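You operate a simulated robot arm through the tools that you are given. There is no shell and no other tool. Be economical: measure what you need, move in short steps, check, and stop when the job is done.

Carry out the task below with a simulated robot arm. There is one attempt and no reset: what you move stays moved.

TASK
Press the bushes home in both hubs, the black one first.
Fine: fingers out before the lever, never pull it on an empty nest; each hub goes back on the black mat.

Only the result counts: the job must be done as asked and must still hold three seconds after the hand-in. Knocking over, shifting, dropping, spilling or breaking anything else fails it.

THE ROBOT
A 6-joint arm with a two-finger parallel gripper, fixed in place. Base frame: the origin is at the foot of the arm, x ahead of it, y to its left, z up; the work surface is at about z = 803. Lengths are in mm, angles in degrees, forces in N, time in s.
With the tool pointing down near the work surface it reaches from about 260 to 680 mm from the base axis. Its first joint turns from -66.0 to 66.0 degrees. Payload 2.9 kg.
Tool frame: the origin (TCP) lies between the finger pads and is the grasp point; the fingertips stand 30 mm ahead of it; z points along the fingers, y is the line along which they close. Largest opening 110 mm; finger width 20, thickness 10; the body of the gripper, 48 by 112 mm, starts 55 mm behind the TCP.
Orientation is that of the tool frame in the base frame, as [roll, pitch, yaw] about the fixed x, y, z axes, in that order (R = Rz(yaw) Ry(pitch) Rx(roll)). With the fingers straight down and closing along the base's y, the tool's x points along the base's -x, its y along +y and its z along -z.

THE INTERFACE
- The arm moves only by the tool apply_moves. Its argument "increments" is a list of rows, each a list of 7 numbers: the closure, from 0 (fully open) to 1 (shut), then the shift along the base's x, y, z in mm, then the turn, a rotation vector about the base's x, y, z in degrees. In form: [[jaw, x, y, z, wx, wy, wz], ...]. A call has 1 to 10 rows; each row shifts and turns the commanded pose from where the row before left it. Each row takes 0.2 s and may step no farther than 50 mm and 8.6 degrees from the row before; otherwise, or with a gripper value out of range, the whole call is refused. A pose out of reach is approached as far as the arm can. The call stops where the force on the tool passes 90 N (or 10 N more than at its start, if that is more) or the arm is blocked; 0.2 s more then pass. The fingers move at their own pace (about 108 mm/s each) and stop on an object; they squeeze with about 24 N. The grip force told is the motor's: it shows also when the fingers shut on nothing. Time passes only in rows, and 0.2 s behind the last, so rows that do not move let the fingers close. The reply holds the time, the measured pose of the TCP, the force on the tool along the base axes, the opening and the grip force, in the units named above and with some noise.
- Cameras (640 x 400 px; columns grow to the right, rows downward): "scene" is fixed at [66.5, 427.8, 1396.1]; the picture's right is [-0.81, -0.59, 0.00], its down [-0.26, 0.36, -0.90] and it looks along [0.53, -0.72, -0.45] (base axes); focal length 332 px, centre (320, 200). "wrist" rides on the gripper at [72, 17, -103] in the tool frame; the picture's right is [-0.23, 0.97, 0.00], its down [-0.76, -0.18, -0.62] and it looks along [-0.61, -0.14, 0.78] (tool axes); focal length 222 px, centre (320, 200). There is no depth. A picture from a camera that has moved, and an enlarged one, comes with that camera's place and axes in the base frame and with its lens. The place of the scene camera against the robot may be out by one fixed shift of up to 12 mm in any direction.
- get_image(camera): a new picture of that camera. No time passes.
- enlarge(camera, box): a new picture of the part [left, top, right, bottom] of that camera's present view, enlarged. No time passes.
- job_done(): hands the job in; it is judged then, once.

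Work in short steps. Places have to be worked out from the pictures, the camera data and where the tool is seen: move nearer, look again, correct. Check each grasp and each placing, and mend what went wrong. You have 120 turns and 64 pictures in all, those below and enlarged ones among them. Open the gripper and draw the arm clear of the work before you hand the job in, unless the task says otherwise; then end with one line.

The tools are called as a command line: name --pt "numbers of a row" for each row, then --argument value for the rest, lists and objects as JSON in quotes. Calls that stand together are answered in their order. apply_moves: Moves the arm, as the interface text tells. Its arguments: {"type":"object","properties":{"increments":{"type":"array","items":{"type":"array","items":{"type":"number"}}}},"required":["increments"]} The other tools are called the same way: get_image (camera) takes a picture; enlarge (camera, box) takes an enlarged picture of a part of a camera's view; job_done () hands the job in.

At the start:

```text
t: 0.0
tcp_pos: [371.3, -112.2, 1255.2]
ee_rot: [-180.0, 0.0, -179.9]
contact_force: [0.6, -0.7, 0.4]
gripper_width: 109.7
grip_force: 0.1
```

scene: 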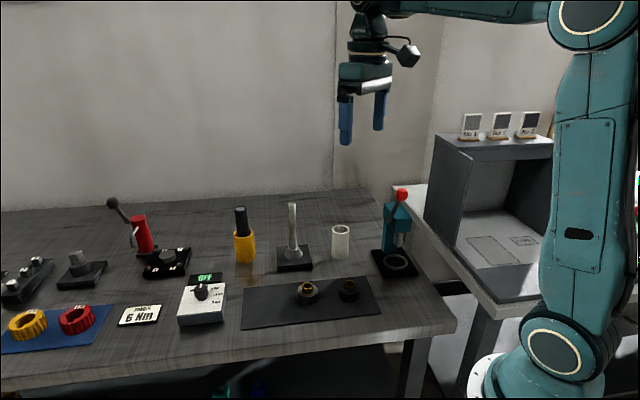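
wrist: 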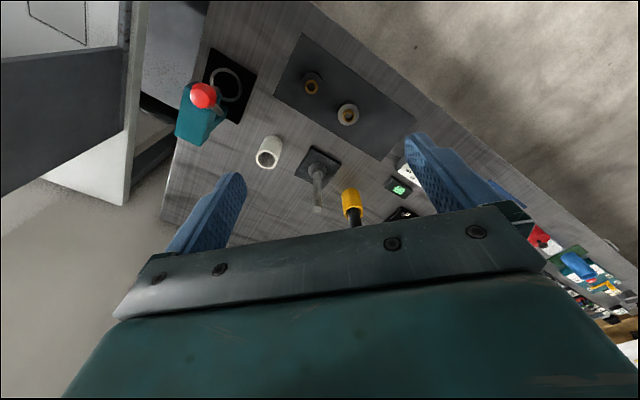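

The scene shows a black mat with two hubs and a teal arbor press with a red-knobbed lever. I look closer at both areas.

enlarge --camera "scene" --box '[340, 170, 440, 300]'

enlarge --camera "scene" --box '[230, 260, 400, 340]'

enlarge --camera "wrist" --box '[160, 30, 430, 200]'

```text
3.08 times, centred on (390, 235) of scene
camera zoom: at [66.5, 427.8, 1396.1], right [-0.81, -0.59, 0.0], down [-0.26, 0.36, -0.9], along [0.53, -0.72, -0.45], focal length 1021 px, centre (105, 92)
```

zoom: 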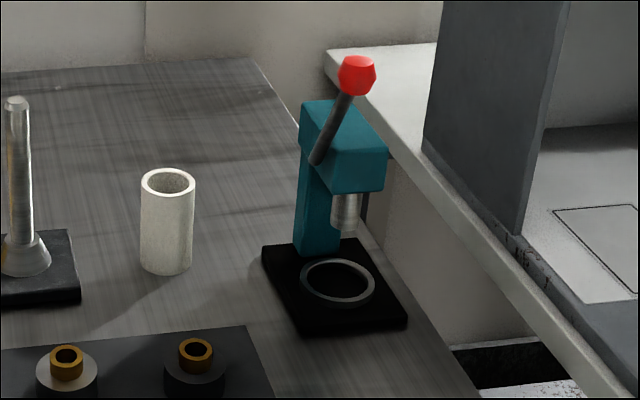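

```text
3.76 times, centred on (315, 300) of scene
camera zoom: at [66.5, 427.8, 1396.1], right [-0.81, -0.59, 0.0], down [-0.26, 0.36, -0.9], along [0.53, -0.72, -0.45], focal length 1249 px, centre (339, -176)
```

zoom: 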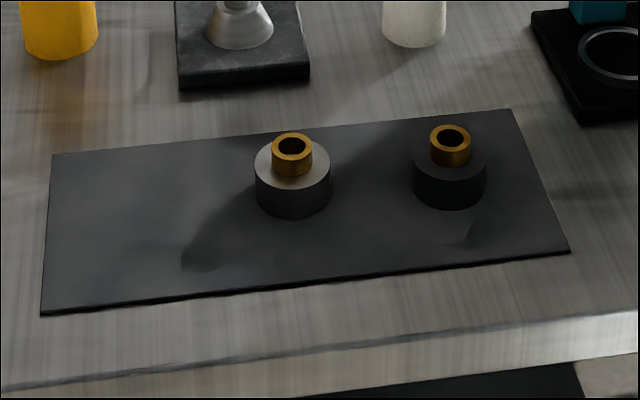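

```text
2.35 times, centred on (295, 115) of wrist
camera zoom: at [298.1, -96.2, 1358.3], right [0.23, 0.97, 0.0], down [0.76, -0.18, 0.62], along [0.61, -0.14, -0.78], focal length 523 px, centre (379, 400)
```

zoom: 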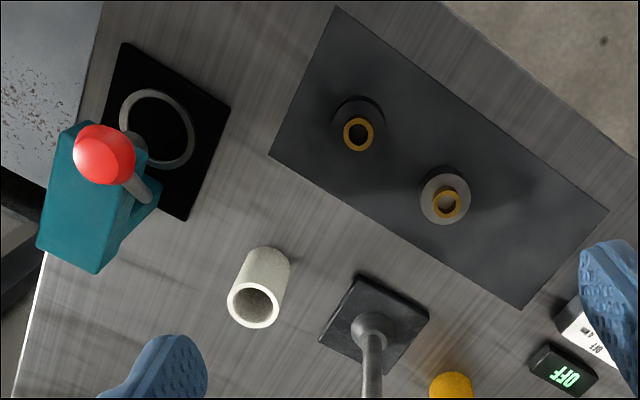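

Rough fixes: black hub ~(395,-138), silver ~(475,-70), nest ~(356,-322), lever knob high, ~z 1050. I turn the tool -85° about z so the wrist camera looks at the press.

apply_moves --pt "0 0 0 0 0 0 -8.5" --pt "0 0 0 0 0 0 -8.5" --pt "0 0 0 0 0 0 -8.5" --pt "0 0 0 0 0 0 -8.5" --pt "0 0 0 0 0 0 -8.5" --pt "0 0 0 0 0 0 -8.5" --pt "0 0 0 0 0 0 -8.5" --pt "0 0 0 0 0 0 -8.5" --pt "0 0 0 0 0 0 -8.5" --pt "0 0 0 0 0 0 -8.5"

get_image --camera "wrist"

```text
t: 2.2
tcp_pos: [371.5, -112.2, 1254.1]
ee_rot: [-180.0, 0.0, 94.9]
contact_force: [0.1, 0.0, -0.7]
gripper_width: 110.1
grip_force: 0.1
```

```text
58 pictures are left
camera wrist: at [381.3, -39.5, 1358.5], right [0.99, -0.14, 0.0], down [-0.11, -0.77, 0.62], along [-0.09, -0.62, -0.78], focal length 222 px, centre (320, 200)
```

wrist: 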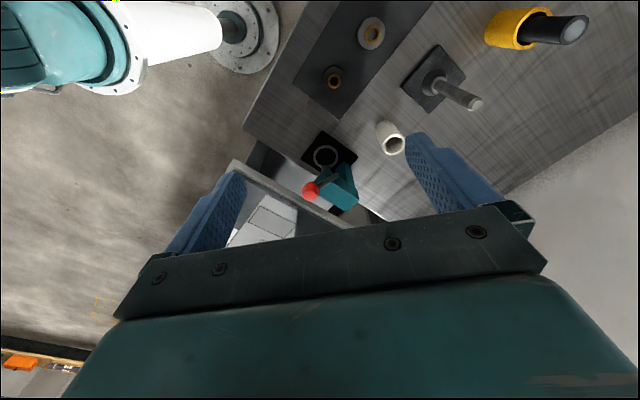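

Knob triangulates to about (335,-254,1061), nest ring to (354,-323). I come lower to view the press closely.

apply_moves --pt "0 0 5 -42 0 0 0" --pt "0 0 5 -42 0 0 0" --pt "0 0 5 -42 0 0 0" --pt "0 0 5 -30 0 0 0"

enlarge --camera "wrist" --box '[200, 60, 440, 210]'

enlarge --camera "scene" --box '[360, 170, 440, 290]'

```text
t: 3.2
tcp_pos: [370.7, -93.7, 1099.0]
ee_rot: [179.9, 0.0, 95.1]
contact_force: [-0.2, -0.4, -0.5]
gripper_width: 110.0
grip_force: 0.1
```

```text
2.67 times, centred on (320, 135) of wrist
camera zoom: at [380.9, -19.5, 1202.4], right [0.99, -0.14, 0.0], down [-0.11, -0.77, 0.62], along [-0.09, -0.62, -0.78], focal length 592 px, centre (320, 373)
```

zoom: 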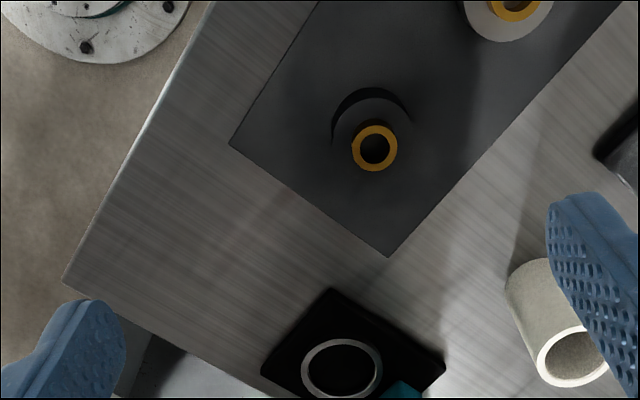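

```text
3.33 times, centred on (400, 230) of scene
camera zoom: at [66.5, 427.8, 1396.1], right [-0.81, -0.59, 0.0], down [-0.26, 0.36, -0.9], along [0.53, -0.72, -0.45], focal length 1106 px, centre (53, 100)
```

zoom: 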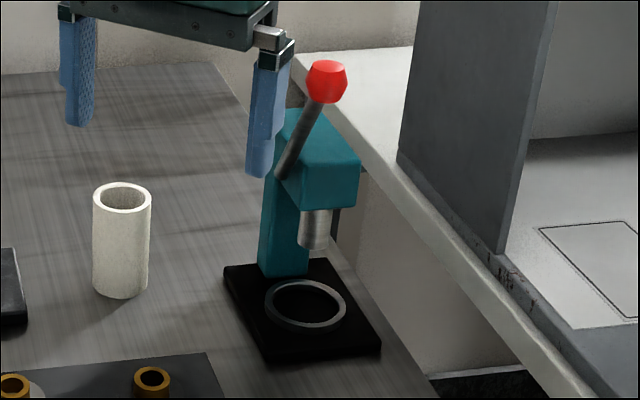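

The press faces the robot base (column radially outward), and its ram bottom is at about z 870. I back off in +y to get the whole press in the wrist view.

apply_moves --pt "0 0 40 -10 0 0 0" --pt "0 0 40 -20 0 0 0" --pt "0 0 40 -20 0 0 0"

enlarge --camera "wrist" --box '[220, 70, 420, 220]'

```text
t: 4.0
tcp_pos: [371.5, 27.5, 1047.9]
ee_rot: [180.0, 0.0, 95.0]
contact_force: [0.9, -0.3, -0.4]
gripper_width: 110.2
grip_force: 0.0
```

```text
2.67 times, centred on (320, 145) of wrist
camera zoom: at [381.0, 101.3, 1152.2], right [0.99, -0.14, 0.0], down [-0.11, -0.77, 0.62], along [-0.09, -0.62, -0.78], focal length 592 px, centre (320, 347)
```

zoom: 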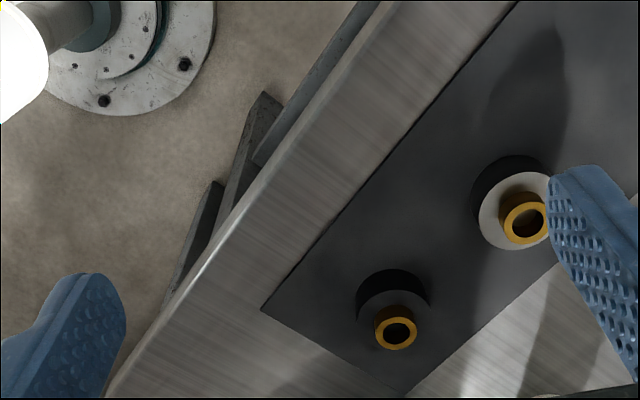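

That direction hides the press behind the gripper. For reaching under the ram I need a tilted tool with camera on top anyway, so I flip the yaw (tool x outward) and tilt afterwards.

apply_moves --pt "0 0 0 10 0 0 -8.5" --pt "0 0 0 10 0 0 -8.5" --pt "0 0 0 10 0 0 -8.5" --pt "0 0 0 10 0 0 -8.5" --pt "0 0 0 10 0 0 -8.5" --pt "0 0 0 0 0 0 -8.5" --pt "0 0 0 0 0 0 -8.5" --pt "0 0 0 0 0 0 -8.5" --pt "0 0 0 0 0 0 -8.5" --pt "0 0 0 0 0 0 -8.5"

```text
t: 6.2
tcp_pos: [372.9, 18.7, 1097.5]
ee_rot: [179.7, 0.1, 10.2]
contact_force: [1.1, 0.0, -0.5]
gripper_width: 110.3
grip_force: 0.0
out of reach, approached as far as the arm can: row 10
```

The yaw reached ~10°, which is the wrist's limit relative to radial here; a 10–12° skew is acceptable. I back off 5° and tilt the tool outward by 60° at this safe height.

apply_moves --pt "0 0 0 0 0 0 5" --pt "0 0 0 0 2.2 -8.21 0" --pt "0 0 0 0 2.2 -8.21 0" --pt "0 0 0 0 2.2 -8.21 0" --pt "0 0 0 0 2.2 -8.21 0" --pt "0 0 0 0 2.2 -8.21 0" --pt "0 0 0 0 2.2 -8.21 0" --pt "0 0 0 0 2.2 -8.21 0"

get_image --camera "wrist"

get_image --camera "scene"

```text
t: 8.0
tcp_pos: [377.8, 20.3, 1101.8]
ee_rot: [180.0, -59.4, 14.9]
contact_force: [0.2, 0.6, -0.7]
gripper_width: 110.1
grip_force: 0.0
out of reach, approached as far as the arm can: row 8
```

```text
54 pictures are left
camera wrist: at [330.6, -11.1, 1218.3], right [0.14, -0.97, -0.2], down [-0.94, -0.07, -0.34], along [0.32, 0.23, -0.92], focal length 222 px, centre (320, 200)
```

wrist: 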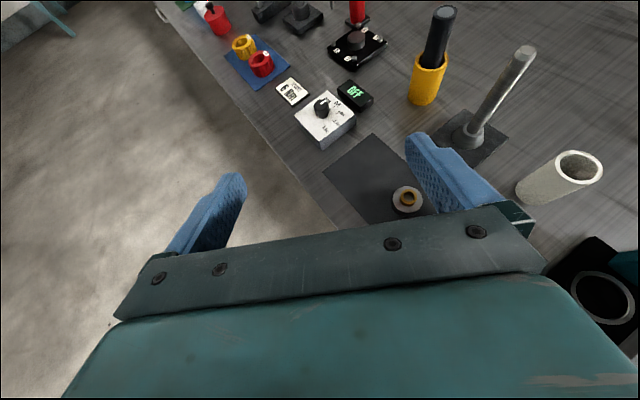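

```text
53 pictures are left
```

scene: 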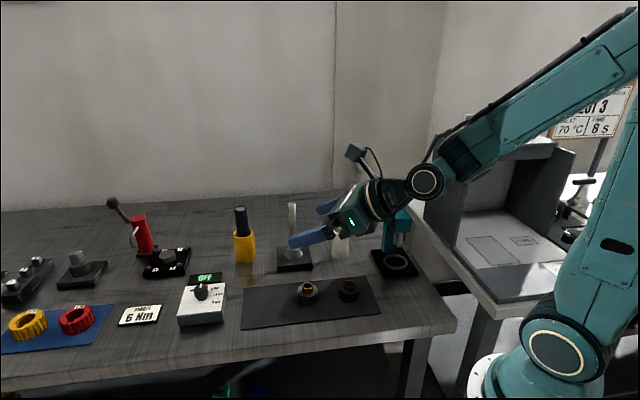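

Tilt works (59°). I go down to z≈900 at r≈390 here, then will swing to a pre-pose in front of the press for a close look.

apply_moves --pt "0.25 3 -5 -49 0 0 0" --pt "0.25 3 -5 -49 0 0 0" --pt "0.25 3 -5 -49 0 0 0" --pt "0.25 3 -5 -49 0 0 0"

```text
t: 9.0
tcp_pos: [423.5, -6.6, 917.5]
ee_rot: [179.9, -59.6, 14.9]
contact_force: [-0.2, 0.2, 0.8]
gripper_width: 82.4
grip_force: 0.0
out of reach, approached as far as the arm can: row 1, 2, 3
```

I wait a moment to see whether it settles to the commanded pose.

apply_moves --pt "0.25 0 0 0 0 0 0"

```text
t: 9.4
tcp_pos: [425.2, -6.7, 918.6]
ee_rot: [180.0, -59.5, 15.0]
contact_force: [1.1, 0.1, -0.3]
gripper_width: 82.3
grip_force: 0.1
```

At this tilt the inner radius limit is ~420 mm. I swing to the black hub's azimuth and try to draw inward there.

apply_moves --pt "0.25 -5 -44.5 0 0 0 -6.3" --pt "0.25 -9 -44.5 0 0 0 -6.3" --pt "0.25 -15 -44.5 0 0 0 -6.3" --pt "0.25 -18 6 -20 0 0 0"

get_image --camera "wrist"

```text
t: 10.4
tcp_pos: [390.3, -142.2, 895.3]
ee_rot: [180.0, -59.6, -4.0]
contact_force: [-1.0, -0.6, 0.7]
gripper_width: 82.4
grip_force: 0.1
out of reach, approached as far as the arm can: row 4
```

```text
52 pictures are left
camera wrist: at [335.6, -155.6, 1010.7], right [-0.18, -0.96, -0.2], down [-0.91, 0.24, -0.34], along [0.37, 0.12, -0.92], focal length 222 px, centre (320, 200)
```

wrist: 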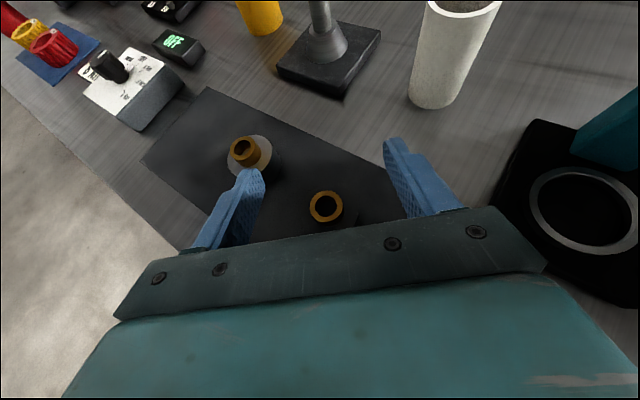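

The inner limit is ~415 mm with radial heading, so I turn the heading to +30° for the pick (hub is round) and shift over the black hub at (397,-139).

apply_moves --pt "0.25 0 0 0 0 0 8.5" --pt "0.25 0 0 0 0 0 8.5" --pt "0.25 0 0 0 0 0 8.5" --pt "0.25 0 0 0 0 0 8.5" --pt "0.25 -12.3 -7.3 -15 0 0 0"

get_image --camera "wrist"

```text
t: 11.6
tcp_pos: [378.6, -147.0, 880.1]
ee_rot: [180.0, -59.6, 30.2]
contact_force: [0.4, 0.9, 0.2]
gripper_width: 82.5
grip_force: 0.1
```

```text
51 pictures are left
camera wrist: at [340.9, -189.3, 995.9], right [0.39, -0.9, -0.2], down [-0.89, -0.31, -0.34], along [0.24, 0.31, -0.92], focal length 222 px, centre (320, 200)
```

wrist: 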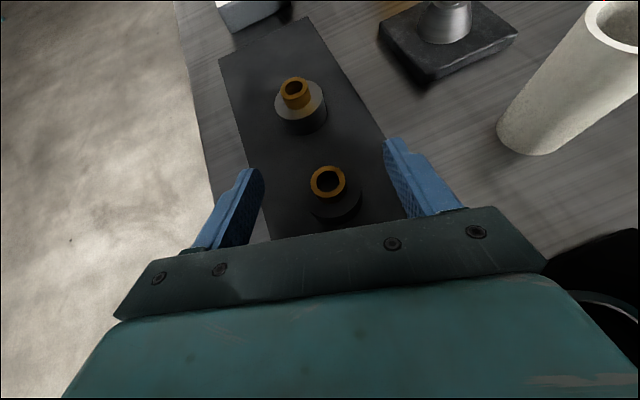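

Hub centre confirmed at (397,-138). I descend so the pads straddle the hub at tip height ≈ z 823.

apply_moves --pt "0.25 -0.5 -1 -15 0 0 0" --pt "0.25 0 -1 -15 0 0 0" --pt "0.25 0 0 -12 0 0 0"

get_image --camera "wrist"

enlarge --camera "scene" --box '[280, 220, 400, 320]'

```text
t: 12.4
tcp_pos: [377.9, -151.1, 838.1]
ee_rot: [179.9, -59.5, 30.1]
contact_force: [-0.5, 0.4, 0.5]
gripper_width: 82.7
grip_force: 0.0
```

```text
50 pictures are left
camera wrist: at [340.1, -191.4, 953.3], right [0.39, -0.9, -0.2], down [-0.89, -0.31, -0.34], along [0.25, 0.31, -0.92], focal length 222 px, centre (320, 200)
```

wrist: 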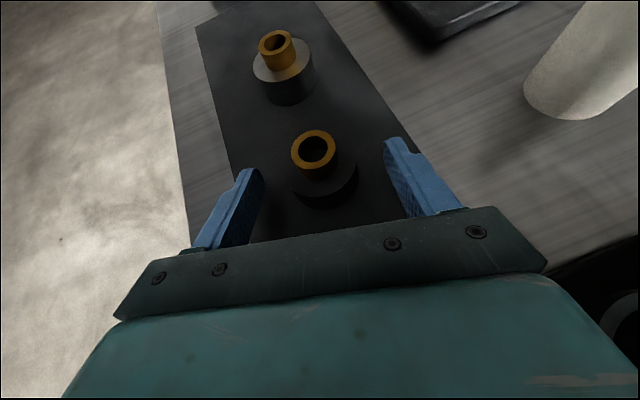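

```text
4.00 times, centred on (340, 270) of scene
camera zoom: at [66.5, 427.8, 1396.1], right [-0.81, -0.59, 0.0], down [-0.26, 0.36, -0.9], along [0.53, -0.72, -0.45], focal length 1327 px, centre (240, -80)
```

zoom: 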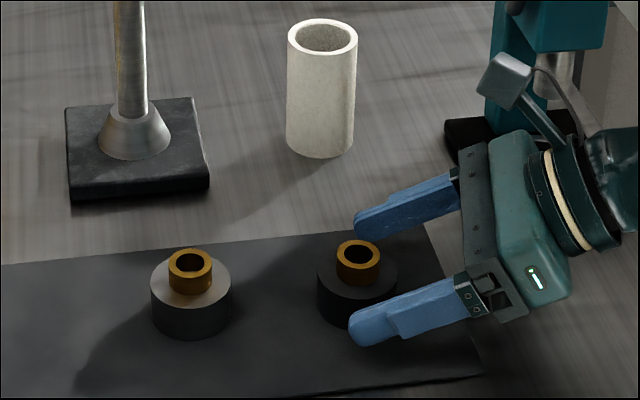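

The fingers straddle the hub but tips just reach its axis; I move 7 mm forward along the heading, then close.

apply_moves --pt "0.25 6 3.5 -1 0 0 0" --pt "0.6 0 0 0 0 0 0" --pt "0.6 0 0 0 0 0 0" --pt "0.7 0 0 0 0 0 0" --pt "0.7 0 0 0 0 0 0"

enlarge --camera "scene" --box '[280, 220, 400, 320]'

```text
t: 13.6
tcp_pos: [383.5, -146.1, 837.8]
ee_rot: [-180.0, -59.5, 30.2]
contact_force: [-0.9, 0.8, 0.5]
gripper_width: 49.0
grip_force: 24.0
```

```text
4.00 times, centred on (340, 270) of scene
camera zoom: at [66.4, 427.9, 1396.1], right [-0.81, -0.59, 0.0], down [-0.26, 0.36, -0.9], along [0.53, -0.72, -0.45], focal length 1327 px, centre (240, -80)
```

zoom: 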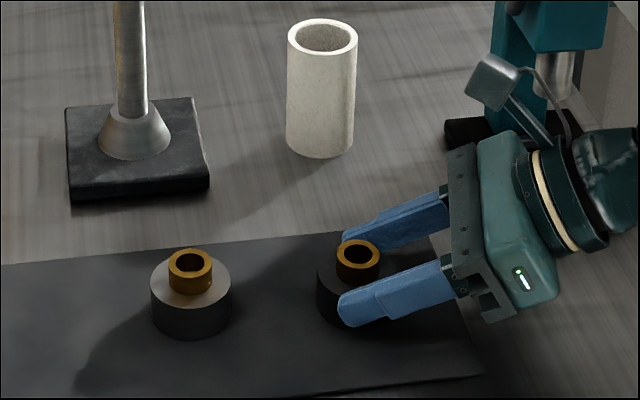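

Gripped: width 49.0, 24 N. I lift 45 mm and check the hold.

apply_moves --pt "0.7 0 0 15 0 0 0" --pt "0.7 0 0 30 0 0 0" --pt "0.7 0 0 0 0 0 0"

get_image --camera "wrist"

enlarge --camera "scene" --box '[300, 210, 420, 310]'

```text
t: 14.4
tcp_pos: [384.6, -146.4, 881.8]
ee_rot: [179.9, -59.5, 30.1]
contact_force: [-0.2, -0.2, -3.0]
gripper_width: 48.9
grip_force: 23.9
```

```text
47 pictures are left
camera wrist: at [347.0, -187.5, 997.4], right [0.39, -0.9, -0.2], down [-0.89, -0.31, -0.34], along [0.25, 0.31, -0.92], focal length 222 px, centre (320, 200)
```

wrist: 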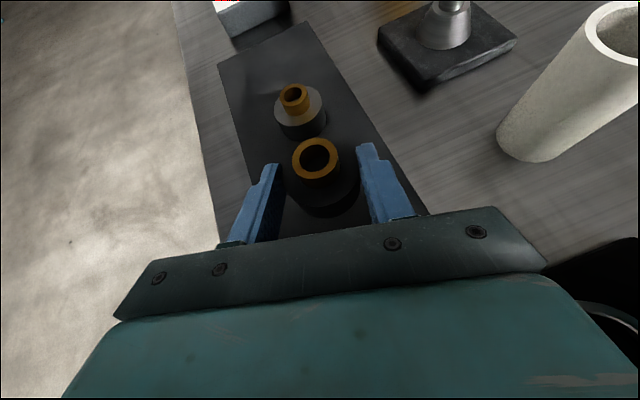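

```text
4.00 times, centred on (360, 260) of scene
camera zoom: at [66.5, 427.8, 1396.1], right [-0.81, -0.59, 0.0], down [-0.26, 0.36, -0.9], along [0.53, -0.72, -0.45], focal length 1327 px, centre (160, -40)
```

zoom: 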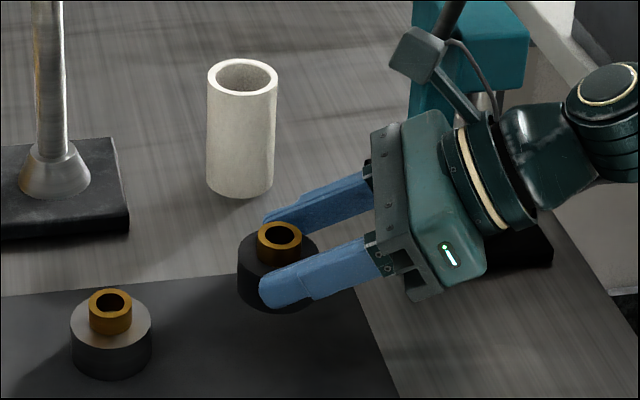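

Hub is upright and firm, its axis ~20 mm ahead of the TCP. I swing to a pre-position beside the press (hub ≈(428,-218)), still raised.

apply_moves --pt "0.7 4.1 -11.1 0 0 0 -7.5" --pt "0.7 4.1 -11.1 0 0 0 -7.5" --pt "0.7 4.1 -11.1 0 0 0 -7.5" --pt "0.7 4.1 -11.1 0 0 0 -7.5" --pt "0.7 4.1 -11.1 0 0 0 -7.5" --pt "0.7 4.1 -11.1 0 0 0 -7.5" --pt "0.7 0 0 0 0 0 0"

get_image --camera "wrist"

enlarge --camera "scene" --box '[320, 180, 440, 300]'

```text
t: 16.0
tcp_pos: [408.9, -212.8, 881.8]
ee_rot: [180.0, -59.5, -15.0]
contact_force: [-0.4, 0.0, -2.5]
gripper_width: 49.1
grip_force: 24.3
```

```text
45 pictures are left
camera wrist: at [352.8, -216.4, 997.4], right [-0.36, -0.91, -0.2], down [-0.85, 0.41, -0.34], along [0.39, 0.04, -0.92], focal length 222 px, centre (320, 200)
```

wrist: 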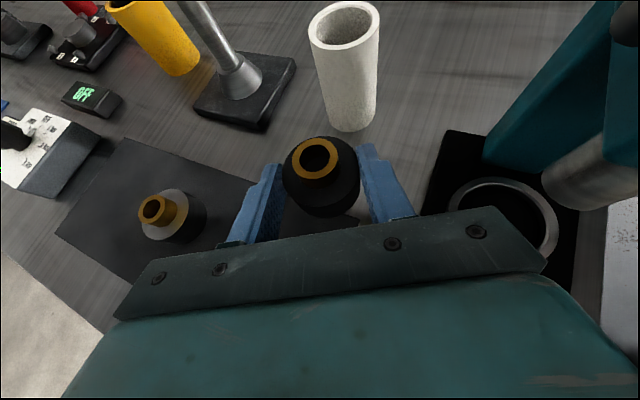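

```text
3.33 times, centred on (380, 240) of scene
camera zoom: at [66.5, 427.8, 1396.1], right [-0.81, -0.59, 0.0], down [-0.26, 0.36, -0.9], along [0.53, -0.72, -0.45], focal length 1106 px, centre (120, 67)
```

zoom: 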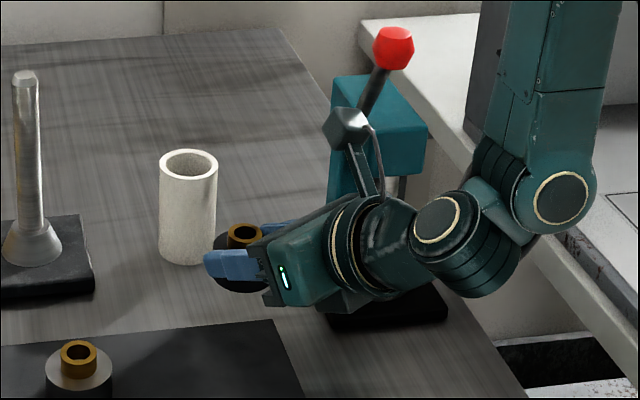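

Ram bottom ≈ z 871, ring top ≈ z 819–820. I lower to TCP 861 (hub bottom ≈828, bush top ≈863) and sweep 60% of the way sideways into the press.

apply_moves --pt "0.7 0 0 -20.5 0 0 0" --pt "0.7 -14.3 -20.4 0 0 0 -3.2" --pt "0.7 -14.3 -20.4 0 0 0 -3.2" --pt "0.7 0 0 0 0 0 0"

get_image --camera "wrist"

enlarge --camera "scene" --box '[340, 190, 440, 290]'

```text
t: 17.0
tcp_pos: [379.9, -253.0, 861.4]
ee_rot: [-179.9, -59.5, -21.2]
contact_force: [-0.3, -0.5, -2.8]
gripper_width: 49.1
grip_force: 24.1
```

```text
43 pictures are left
camera wrist: at [324.1, -250.8, 976.5], right [-0.46, -0.87, -0.2], down [-0.8, 0.5, -0.34], along [0.39, 0.0, -0.92], focal length 222 px, centre (320, 200)
```

wrist: 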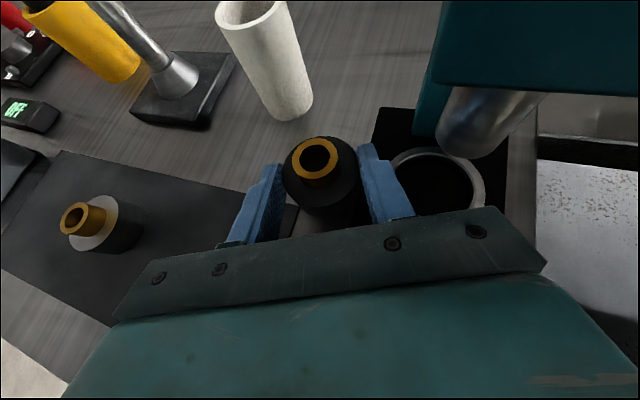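

```text
4.00 times, centred on (390, 240) of scene
camera zoom: at [66.5, 427.8, 1396.1], right [-0.81, -0.59, 0.0], down [-0.26, 0.36, -0.9], along [0.53, -0.72, -0.45], focal length 1327 px, centre (40, 40)
```

zoom: 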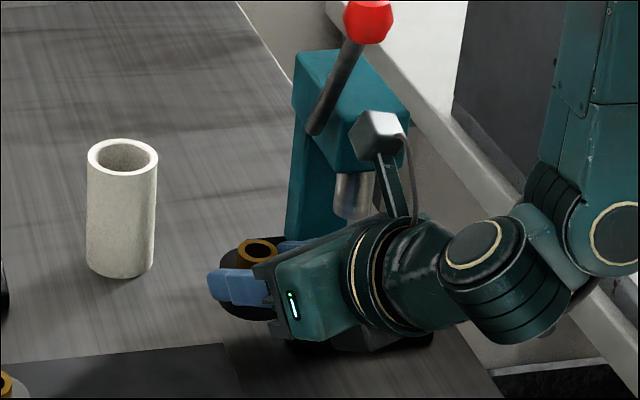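

Everything clears; ring centre again reads (354,-325.5). I complete the sweep to bring the hub over the nest.

apply_moves --pt "0.7 -14.2 -20.6 0 0 0 -3.2" --pt "0.7 -14.2 -20.6 0 0 0 -3.2" --pt "0.7 -14.1 -20.6 0 0 0 -3.4" --pt "0.7 0 0 0 0 0 0"

get_image --camera "wrist"

enlarge --camera "scene" --box '[350, 200, 430, 290]'

```text
t: 18.0
tcp_pos: [337.4, -316.1, 860.8]
ee_rot: [180.0, -59.5, -31.1]
contact_force: [0.1, 0.5, -2.9]
gripper_width: 48.9
grip_force: 24.0
```

```text
41 pictures are left
camera wrist: at [283.4, -304.2, 977.1], right [-0.6, -0.77, -0.2], down [-0.7, 0.63, -0.34], along [0.39, -0.07, -0.92], focal length 222 px, centre (320, 200)
```

wrist: 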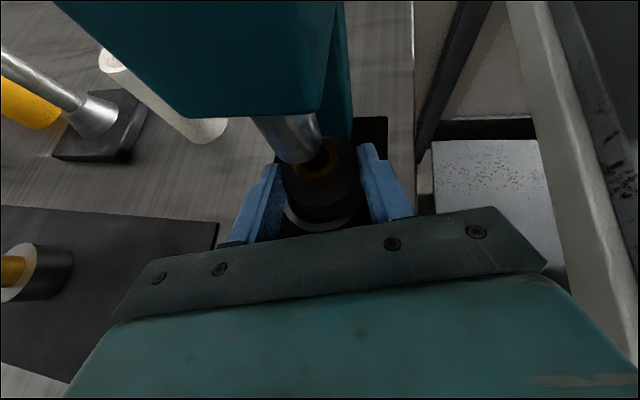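

```text
4.44 times, centred on (390, 245) of scene
camera zoom: at [66.5, 427.8, 1396.1], right [-0.81, -0.59, 0.0], down [-0.26, 0.36, -0.9], along [0.53, -0.72, -0.45], focal length 1475 px, centre (9, 0)
```

zoom: 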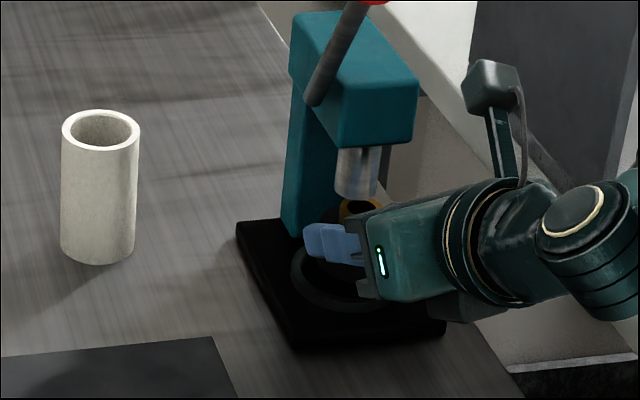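

enlarge --camera "wrist" --box '[260, 100, 400, 240]'

```text
2.86 times, centred on (330, 170) of wrist
camera zoom: at [283.4, -304.2, 977.1], right [-0.6, -0.77, -0.2], down [-0.7, 0.63, -0.34], along [0.39, -0.07, -0.92], focal length 635 px, centre (291, 286)
```

zoom: 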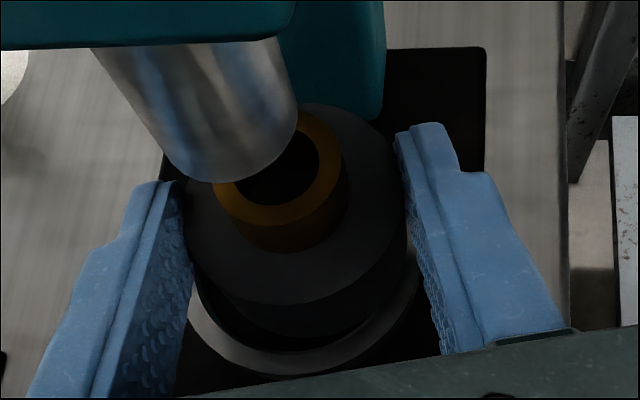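

Hub and ring are concentric within ~1–2 mm. I lower gently in small steps, watching force.

apply_moves --pt "0.7 0 0.7 -4 0 0 0" --pt "0.7 0 0 -2 0 0 0" --pt "0.7 0 0 -2 0 0 0" --pt "0.7 0 0 0 0 0 0"

enlarge --camera "wrist" --box '[260, 100, 400, 240]'

```text
t: 19.0
tcp_pos: [338.6, -314.2, 854.2]
ee_rot: [-179.9, -59.5, -31.2]
contact_force: [0.7, 0.2, -2.2]
gripper_width: 49.0
grip_force: 23.9
```

```text
2.86 times, centred on (330, 170) of wrist
camera zoom: at [283.3, -303.1, 969.4], right [-0.6, -0.77, -0.2], down [-0.7, 0.63, -0.34], along [0.39, -0.07, -0.92], focal length 635 px, centre (291, 286)
```

zoom: 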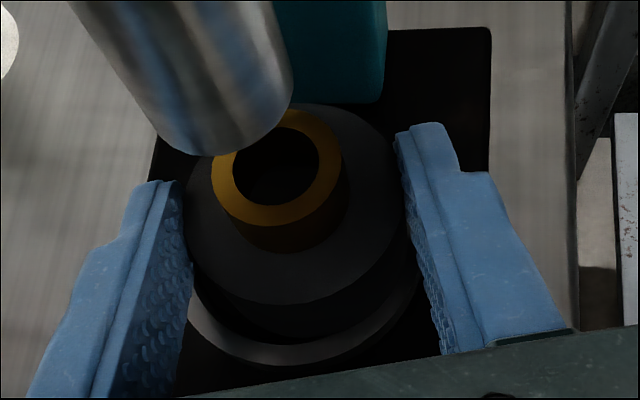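

Still aligned with no contact; continuing down.

apply_moves --pt "0.7 0 0 -2 0 0 0" --pt "0.7 0 0 -2 0 0 0" --pt "0.7 0 0 0 0 0 0"

enlarge --camera "wrist" --box '[260, 100, 400, 240]'

```text
t: 19.8
tcp_pos: [339.9, -315.8, 850.7]
ee_rot: [-180.0, -59.9, -31.0]
contact_force: [6.4, 0.0, 19.0]
gripper_width: 49.0
grip_force: 23.6
```

```text
2.86 times, centred on (330, 170) of wrist
camera zoom: at [283.5, -303.5, 966.3], right [-0.6, -0.77, -0.2], down [-0.7, 0.63, -0.34], along [0.39, -0.07, -0.92], focal length 635 px, centre (291, 286)
```

zoom: 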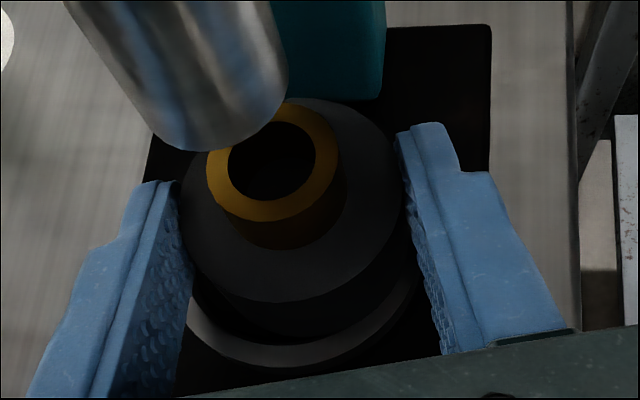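

19 N contact: the hub may be catching a lip. I raise 2 mm and zoom in tighter.

apply_moves --pt "0.7 0 0 2.5 0 0 0" --pt "0.7 0 0 0 0 0 0"

enlarge --camera "wrist" --box '[294, 140, 364, 190]'

enlarge --camera "scene" --box '[375, 225, 425, 285]'

```text
t: 20.4
tcp_pos: [335.8, -314.4, 851.1]
ee_rot: [-179.9, -59.3, -31.1]
contact_force: [-0.2, -0.6, 0.0]
gripper_width: 48.9
grip_force: 23.9
```

```text
8.00 times, centred on (329, 165) of wrist
camera zoom: at [282.6, -302.8, 966.9], right [-0.6, -0.77, -0.2], down [-0.7, 0.63, -0.34], along [0.38, -0.07, -0.92], focal length 1777 px, centre (248, 480)
```

zoom: 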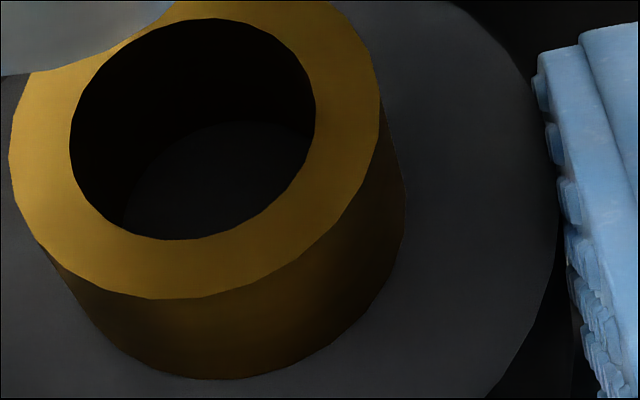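

```text
6.67 times, centred on (400, 255) of scene
camera zoom: at [66.4, 427.8, 1396.1], right [-0.81, -0.59, 0.0], down [-0.26, 0.36, -0.9], along [0.53, -0.72, -0.45], focal length 2212 px, centre (-213, -167)
```

zoom: 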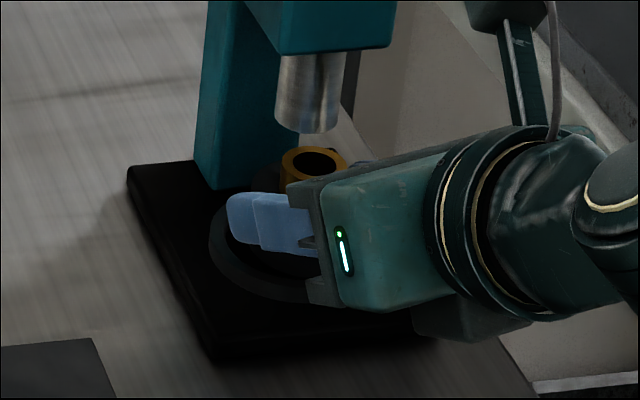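

I check the near-side gap between the hub's bottom edge and the ring.

enlarge --camera "wrist" --box '[290, 175, 370, 235]'

```text
6.67 times, centred on (330, 205) of wrist
camera zoom: at [282.6, -302.8, 966.9], right [-0.6, -0.77, -0.2], down [-0.7, 0.63, -0.34], along [0.38, -0.07, -0.92], focal length 1481 px, centre (253, 167)
```

zoom: 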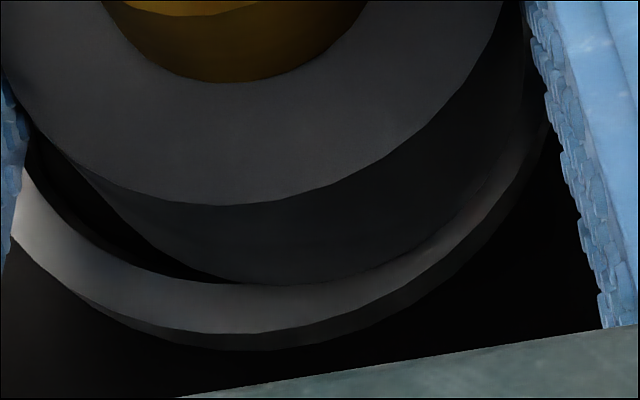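

Now clear: hub overlaps the ring lip on the image-right side with a gap on the left. I raise 3 mm and shift about 2.3 mm toward image-left (+x,+y).

apply_moves --pt "0.7 0 0 3 0 0 0" --pt "0.7 1.7 1.5 0 0 0 0" --pt "0.7 0 0 0 0 0 0"

enlarge --camera "wrist" --box '[280, 145, 380, 220]'

```text
t: 21.2
tcp_pos: [339.5, -313.8, 855.0]
ee_rot: [179.9, -59.5, -31.2]
contact_force: [-0.8, -0.8, -2.4]
gripper_width: 48.7
grip_force: 23.8
```

```text
5.33 times, centred on (330, 182) of wrist
camera zoom: at [284.8, -301.4, 970.9], right [-0.6, -0.77, -0.2], down [-0.7, 0.63, -0.34], along [0.39, -0.07, -0.92], focal length 1185 px, centre (267, 293)
```

zoom: 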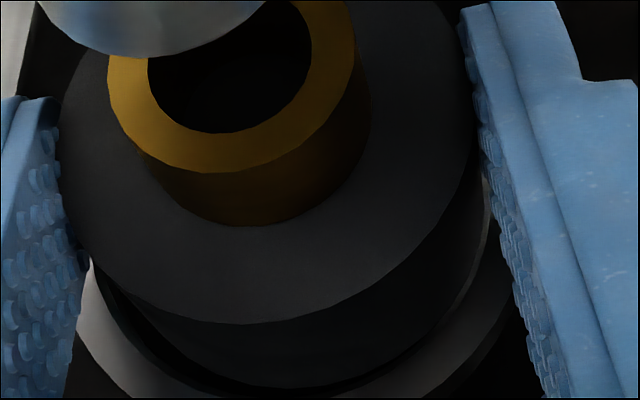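

enlarge --camera "wrist" --box '[285, 175, 375, 235]'

```text
6.67 times, centred on (330, 205) of wrist
camera zoom: at [284.8, -301.4, 970.9], right [-0.6, -0.77, -0.2], down [-0.7, 0.63, -0.34], along [0.39, -0.07, -0.92], focal length 1481 px, centre (253, 167)
```

zoom: 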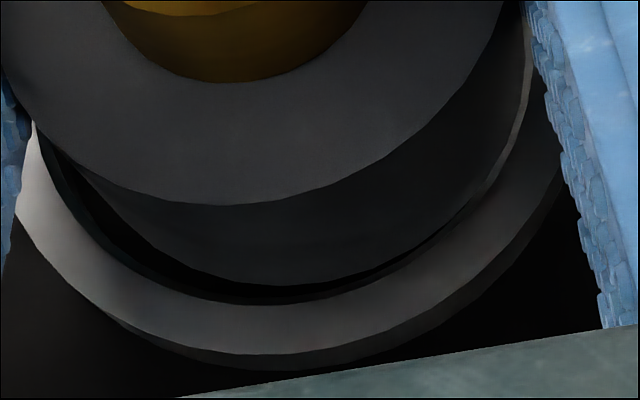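

Gap is bigger at left than right; allowing for parallax I shift 2 mm more toward (+x,+y) and look again.

apply_moves --pt "0.7 1.8 1.3 0 0 0 0" --pt "0.7 0 0 -1 0 0 0" --pt "0.7 0 0 0 0 0 0"

enlarge --camera "wrist" --box '[285, 175, 375, 235]'

```text
t: 22.0
tcp_pos: [341.2, -313.1, 854.9]
ee_rot: [-180.0, -59.5, -31.1]
contact_force: [0.1, -0.5, -3.1]
gripper_width: 48.7
grip_force: 24.0
```

```text
6.67 times, centred on (330, 205) of wrist
camera zoom: at [286.7, -300.3, 970.0], right [-0.6, -0.77, -0.2], down [-0.7, 0.63, -0.34], along [0.39, -0.07, -0.92], focal length 1481 px, centre (253, 167)
```

zoom: 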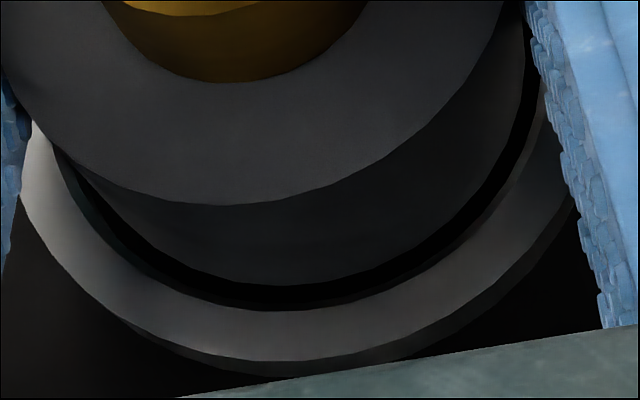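

The gap is now nearly uniform. I descend in small steps.

apply_moves --pt "0.7 0.1 0.3 -2 0 0 0" --pt "0.7 0 0 -2 0 0 0" --pt "0.7 0 0 0 0 0 0"

enlarge --camera "wrist" --box '[285, 175, 375, 235]'

```text
t: 22.8
tcp_pos: [339.9, -311.7, 850.8]
ee_rot: [180.0, -59.5, -31.0]
contact_force: [-0.2, -0.6, -2.6]
gripper_width: 48.8
grip_force: 23.8
```

```text
6.67 times, centred on (330, 205) of wrist
camera zoom: at [286.7, -299.9, 966.0], right [-0.6, -0.77, -0.2], down [-0.7, 0.63, -0.34], along [0.39, -0.07, -0.92], focal length 1481 px, centre (253, 167)
```

zoom: 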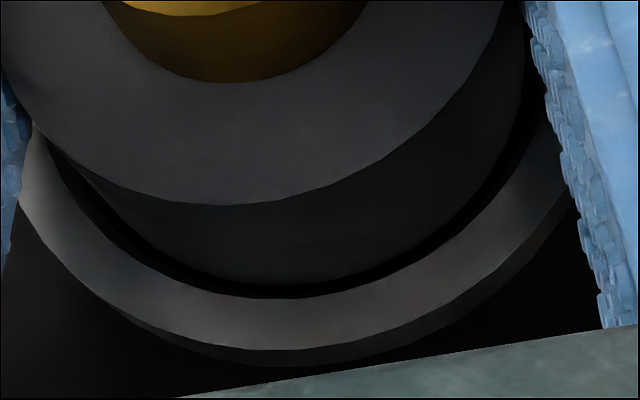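

No contact at the height where it caught before — it is entering the ring. Continuing until it seats.

apply_moves --pt "0.7 0.2 0 -1.5 0 0 0" --pt "0.7 0 0 -1.5 0 0 0" --pt "0.7 0 0 0 0 0 0"

```text
t: 23.6
tcp_pos: [342.5, -311.5, 846.7]
ee_rot: [180.0, -59.5, -31.0]
contact_force: [0.0, -0.1, -2.7]
gripper_width: 48.8
grip_force: 24.1
```

Still free; continue 1 mm at a time.

apply_moves --pt "0.7 0 0 -1 0 0 0" --pt "0.7 0 0 0 0 0 0"

enlarge --camera "wrist" --box '[270, 145, 390, 235]'

```text
t: 24.2
tcp_pos: [341.2, -312.4, 846.3]
ee_rot: [180.0, -59.5, -31.1]
contact_force: [1.0, -0.2, -2.7]
gripper_width: 48.7
grip_force: 23.7
```

```text
4.44 times, centred on (330, 190) of wrist
camera zoom: at [286.9, -300.0, 961.8], right [-0.6, -0.77, -0.2], down [-0.7, 0.63, -0.34], along [0.39, -0.07, -0.92], focal length 987 px, centre (276, 244)
```

zoom: 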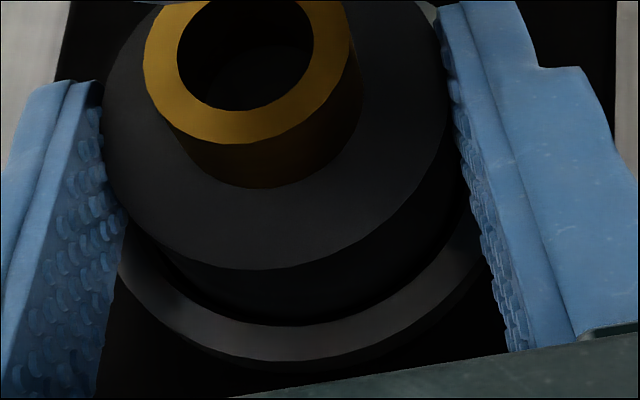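

Hub is inside the ring now, still hanging. Another couple of millimetres in 1 mm steps.

apply_moves --pt "0.7 0 0 -1 0 0 0" --pt "0.7 0 0 0 0 0 0"

```text
t: 24.8
tcp_pos: [341.2, -312.1, 845.8]
ee_rot: [179.9, -59.5, -31.1]
contact_force: [0.0, 0.0, -2.7]
gripper_width: 48.8
grip_force: 24.0
```

apply_moves --pt "0.7 0 0 -1 0 0 0" --pt "0.7 0 0 0 0 0 0"

```text
t: 25.4
tcp_pos: [342.2, -312.2, 843.6]
ee_rot: [-179.9, -59.6, -31.0]
contact_force: [0.2, -0.8, -3.8]
gripper_width: 48.7
grip_force: 24.0
```

apply_moves --pt "0.7 0 0 -1 0 0 0" --pt "0.7 0 0 0 0 0 0"

enlarge --camera "scene" --box '[370, 225, 430, 285]'

```text
t: 26.0
tcp_pos: [342.0, -311.7, 842.9]
ee_rot: [-180.0, -59.6, -31.1]
contact_force: [-1.6, 2.3, 4.3]
gripper_width: 48.9
grip_force: 24.6
```

```text
6.67 times, centred on (400, 255) of scene
camera zoom: at [66.4, 427.9, 1396.1], right [-0.81, -0.59, 0.0], down [-0.26, 0.36, -0.9], along [0.53, -0.72, -0.45], focal length 2212 px, centre (-213, -167)
```

zoom: 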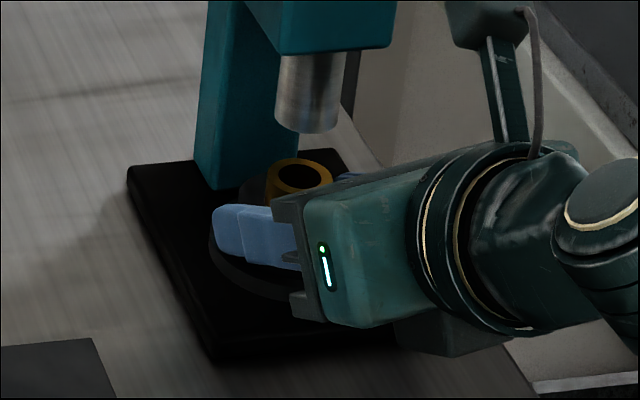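

Light contact (net ~7 N): the hub is seated. I release to ~65 mm opening and look.

apply_moves --pt "0.42 0 0 0.3 0 0 0" --pt "0.42 0 0 0 0 0 0" --pt "0.42 0 0 0 0 0 0"

enlarge --camera "wrist" --box '[250, 120, 410, 240]'

```text
t: 26.8
tcp_pos: [341.9, -312.0, 843.8]
ee_rot: [180.0, -59.5, -31.1]
contact_force: [4.0, 5.0, 6.0]
gripper_width: 61.3
grip_force: 0.0
```

```text
3.33 times, centred on (330, 180) of wrist
camera zoom: at [287.0, -300.0, 959.6], right [-0.6, -0.77, -0.2], down [-0.7, 0.63, -0.34], along [0.39, -0.07, -0.92], focal length 740 px, centre (287, 267)
```

zoom: 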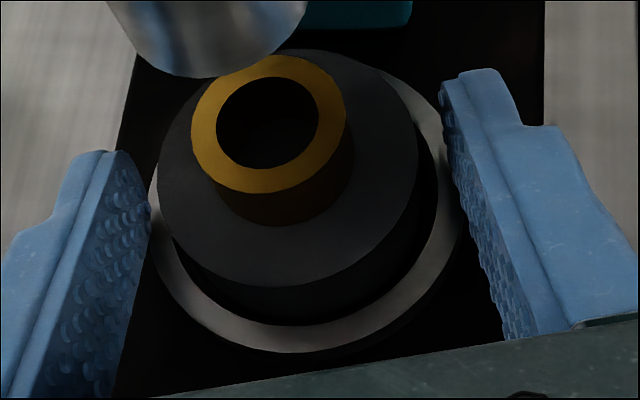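

Hub sits in the ring. Slight force remains (a finger rubbing the ring), so I rise 3 mm, then back out along the tool axis.

apply_moves --pt "0.42 0 0 3 0 0 0" --pt "0.42 0 0 0 0 0 0"

```text
t: 27.4
tcp_pos: [339.8, -313.5, 847.2]
ee_rot: [-180.0, -59.5, -31.1]
contact_force: [-0.3, 0.4, -0.4]
gripper_width: 63.6
grip_force: 0.1
```

Force gone. Backing out along the tool axis.

apply_moves --pt "0.42 -8 4.8 4 0 0 0" --pt "0.42 -8 4.8 4 0 0 0" --pt "0.42 -8 4.8 5 0 0 0" --pt "0.42 -8 4.8 5 0 0 0" --pt "0.42 0 0 0 0 0 0"

get_image --camera "wrist"

```text
t: 28.6
tcp_pos: [308.4, -292.6, 865.6]
ee_rot: [179.9, -59.4, -31.1]
contact_force: [0.0, -0.2, 0.0]
gripper_width: 63.6
grip_force: 0.1
```

```text
26 pictures are left
camera wrist: at [255.3, -280.6, 980.7], right [-0.6, -0.77, -0.2], down [-0.7, 0.63, -0.34], along [0.39, -0.07, -0.92], focal length 222 px, centre (320, 200)
```

wrist: 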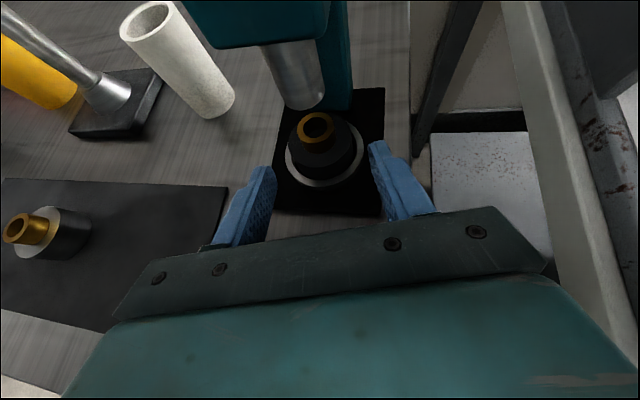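

Black hub sits in the ring under the ram, fingers out. Now I leave sideways, rise and un-tilt, to come down on the lever knob from above.

apply_moves --pt "0.42 30 33 0 0 0 6" --pt "0.42 26 37 0 0 0 6" --pt "0.42 22 38 0 0 0 6" --pt "0.42 18 38 0 0 0 6" --pt "0.42 0 0 40 0 0 0" --pt "0.42 0 0 40 0 0 0" --pt "0.42 0 0 35 1.04 8.4 0" --pt "0.42 0 0 35 1.04 8.4 0" --pt "0.42 0 0 35 1.04 8.4 0" --pt "0.42 0 0 35 1.04 8.4 0"

apply_moves --pt "0.42 0 0 35 1.04 8.4 0" --pt "0.42 0 0 0 1.04 8.4 0" --pt "0.42 0 0 0 1.04 8.4 0" --pt "0.42 0 0 0 0 0 0"

```text
t: 30.8
tcp_pos: [404.5, -145.3, 1084.8]
ee_rot: [179.8, -25.7, -7.1]
contact_force: [-0.1, 1.1, 0.0]
gripper_width: 63.7
grip_force: 0.1
```

```text
t: 31.8
tcp_pos: [404.9, -146.5, 1119.6]
ee_rot: [179.9, -0.2, -7.2]
contact_force: [0.5, -0.1, -0.3]
gripper_width: 63.8
grip_force: 0.0
```

I move above the knob (z +10 for clearance), turning heading to -29°, and look.

apply_moves --pt "0.42 0 0 15 0 0 0" --pt "0.42 -23.3 -36 0 0 0 -7.3" --pt "0.42 -23.3 -36 0 0 0 -7.3" --pt "0.42 -23.3 -36 0 0 0 -7.3" --pt "0.42 0 0 0 0 0 0"

get_image --camera "wrist"

```text
t: 33.0
tcp_pos: [336.2, -253.3, 1133.7]
ee_rot: [179.9, -0.2, -29.1]
contact_force: [0.3, 0.1, -0.4]
gripper_width: 64.0
grip_force: 0.0
```

```text
25 pictures are left
camera wrist: at [389.4, -304.4, 1239.2], right [-0.67, -0.74, 0.0], down [-0.58, 0.53, 0.62], along [-0.46, 0.42, -0.78], focal length 222 px, centre (320, 200)
```

wrist: 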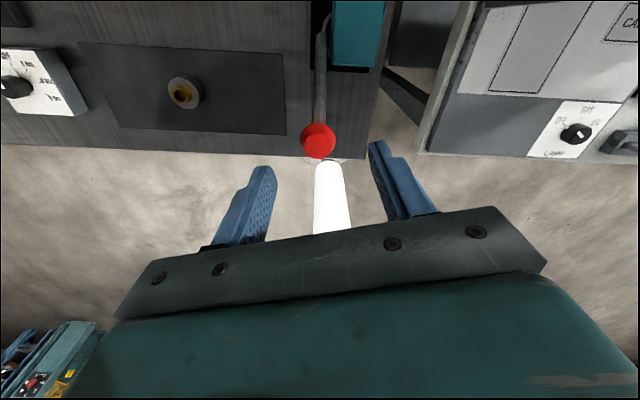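

Knob at ~(334,-252,1064), centred between the fingers. I descend over it and close.

apply_moves --pt "0.42 -2 1 -30 0 0 0" --pt "0.42 0 0 -25 0 0 0" --pt "0.42 0 0 -13 0 0 0" --pt "0.6 0 0 0 0 0 0" --pt "0.8 0 0 0 0 0 0" --pt "0.9 0 0 0 0 0 0"

get_image --camera "wrist"

enlarge --camera "scene" --box '[340, 150, 440, 290]'

```text
t: 34.4
tcp_pos: [334.6, -251.6, 1065.9]
ee_rot: [180.0, -0.2, -28.5]
contact_force: [13.5, 20.3, -0.3]
gripper_width: 29.3
grip_force: 45.1
```

```text
24 pictures are left
camera wrist: at [388.7, -301.2, 1170.9], right [-0.67, -0.75, 0.0], down [-0.59, 0.52, 0.62], along [-0.46, 0.41, -0.78], focal length 222 px, centre (320, 200)
```

wrist: 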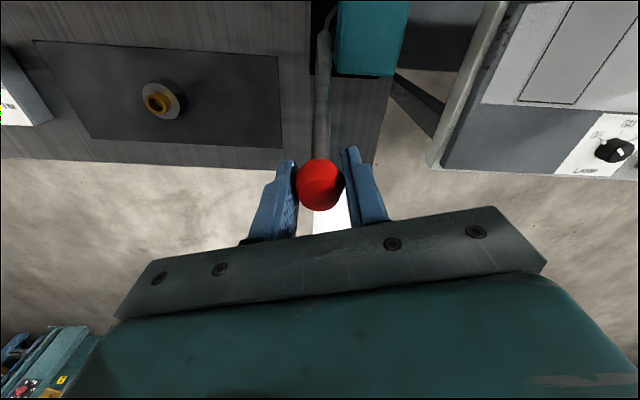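

```text
2.86 times, centred on (390, 220) of scene
camera zoom: at [66.8, 428.4, 1395.9], right [-0.81, -0.59, 0.0], down [-0.26, 0.36, -0.9], along [0.53, -0.72, -0.45], focal length 948 px, centre (120, 143)
```

zoom: 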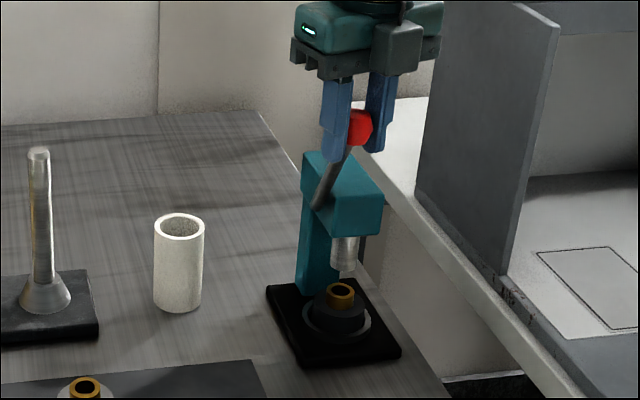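

Knob gripped (29 mm) with a slight sideways load. Pivot estimated ~73 mm behind and 116 mm below the knob; I relieve the side load and make the first arc step.

apply_moves --pt "0.9 0.9 1.2 0 0 0 0" --pt "0.9 -5.5 5 -5.4 0 0 0" --pt "0.9 -5.5 5 -5.4 0 0 0" --pt "0.9 0 0 0 0 0 0"

```text
t: 35.4
tcp_pos: [324.7, -242.1, 1055.9]
ee_rot: [-179.9, -0.3, -28.6]
contact_force: [19.8, 17.2, 12.6]
gripper_width: 29.2
grip_force: 44.8
```

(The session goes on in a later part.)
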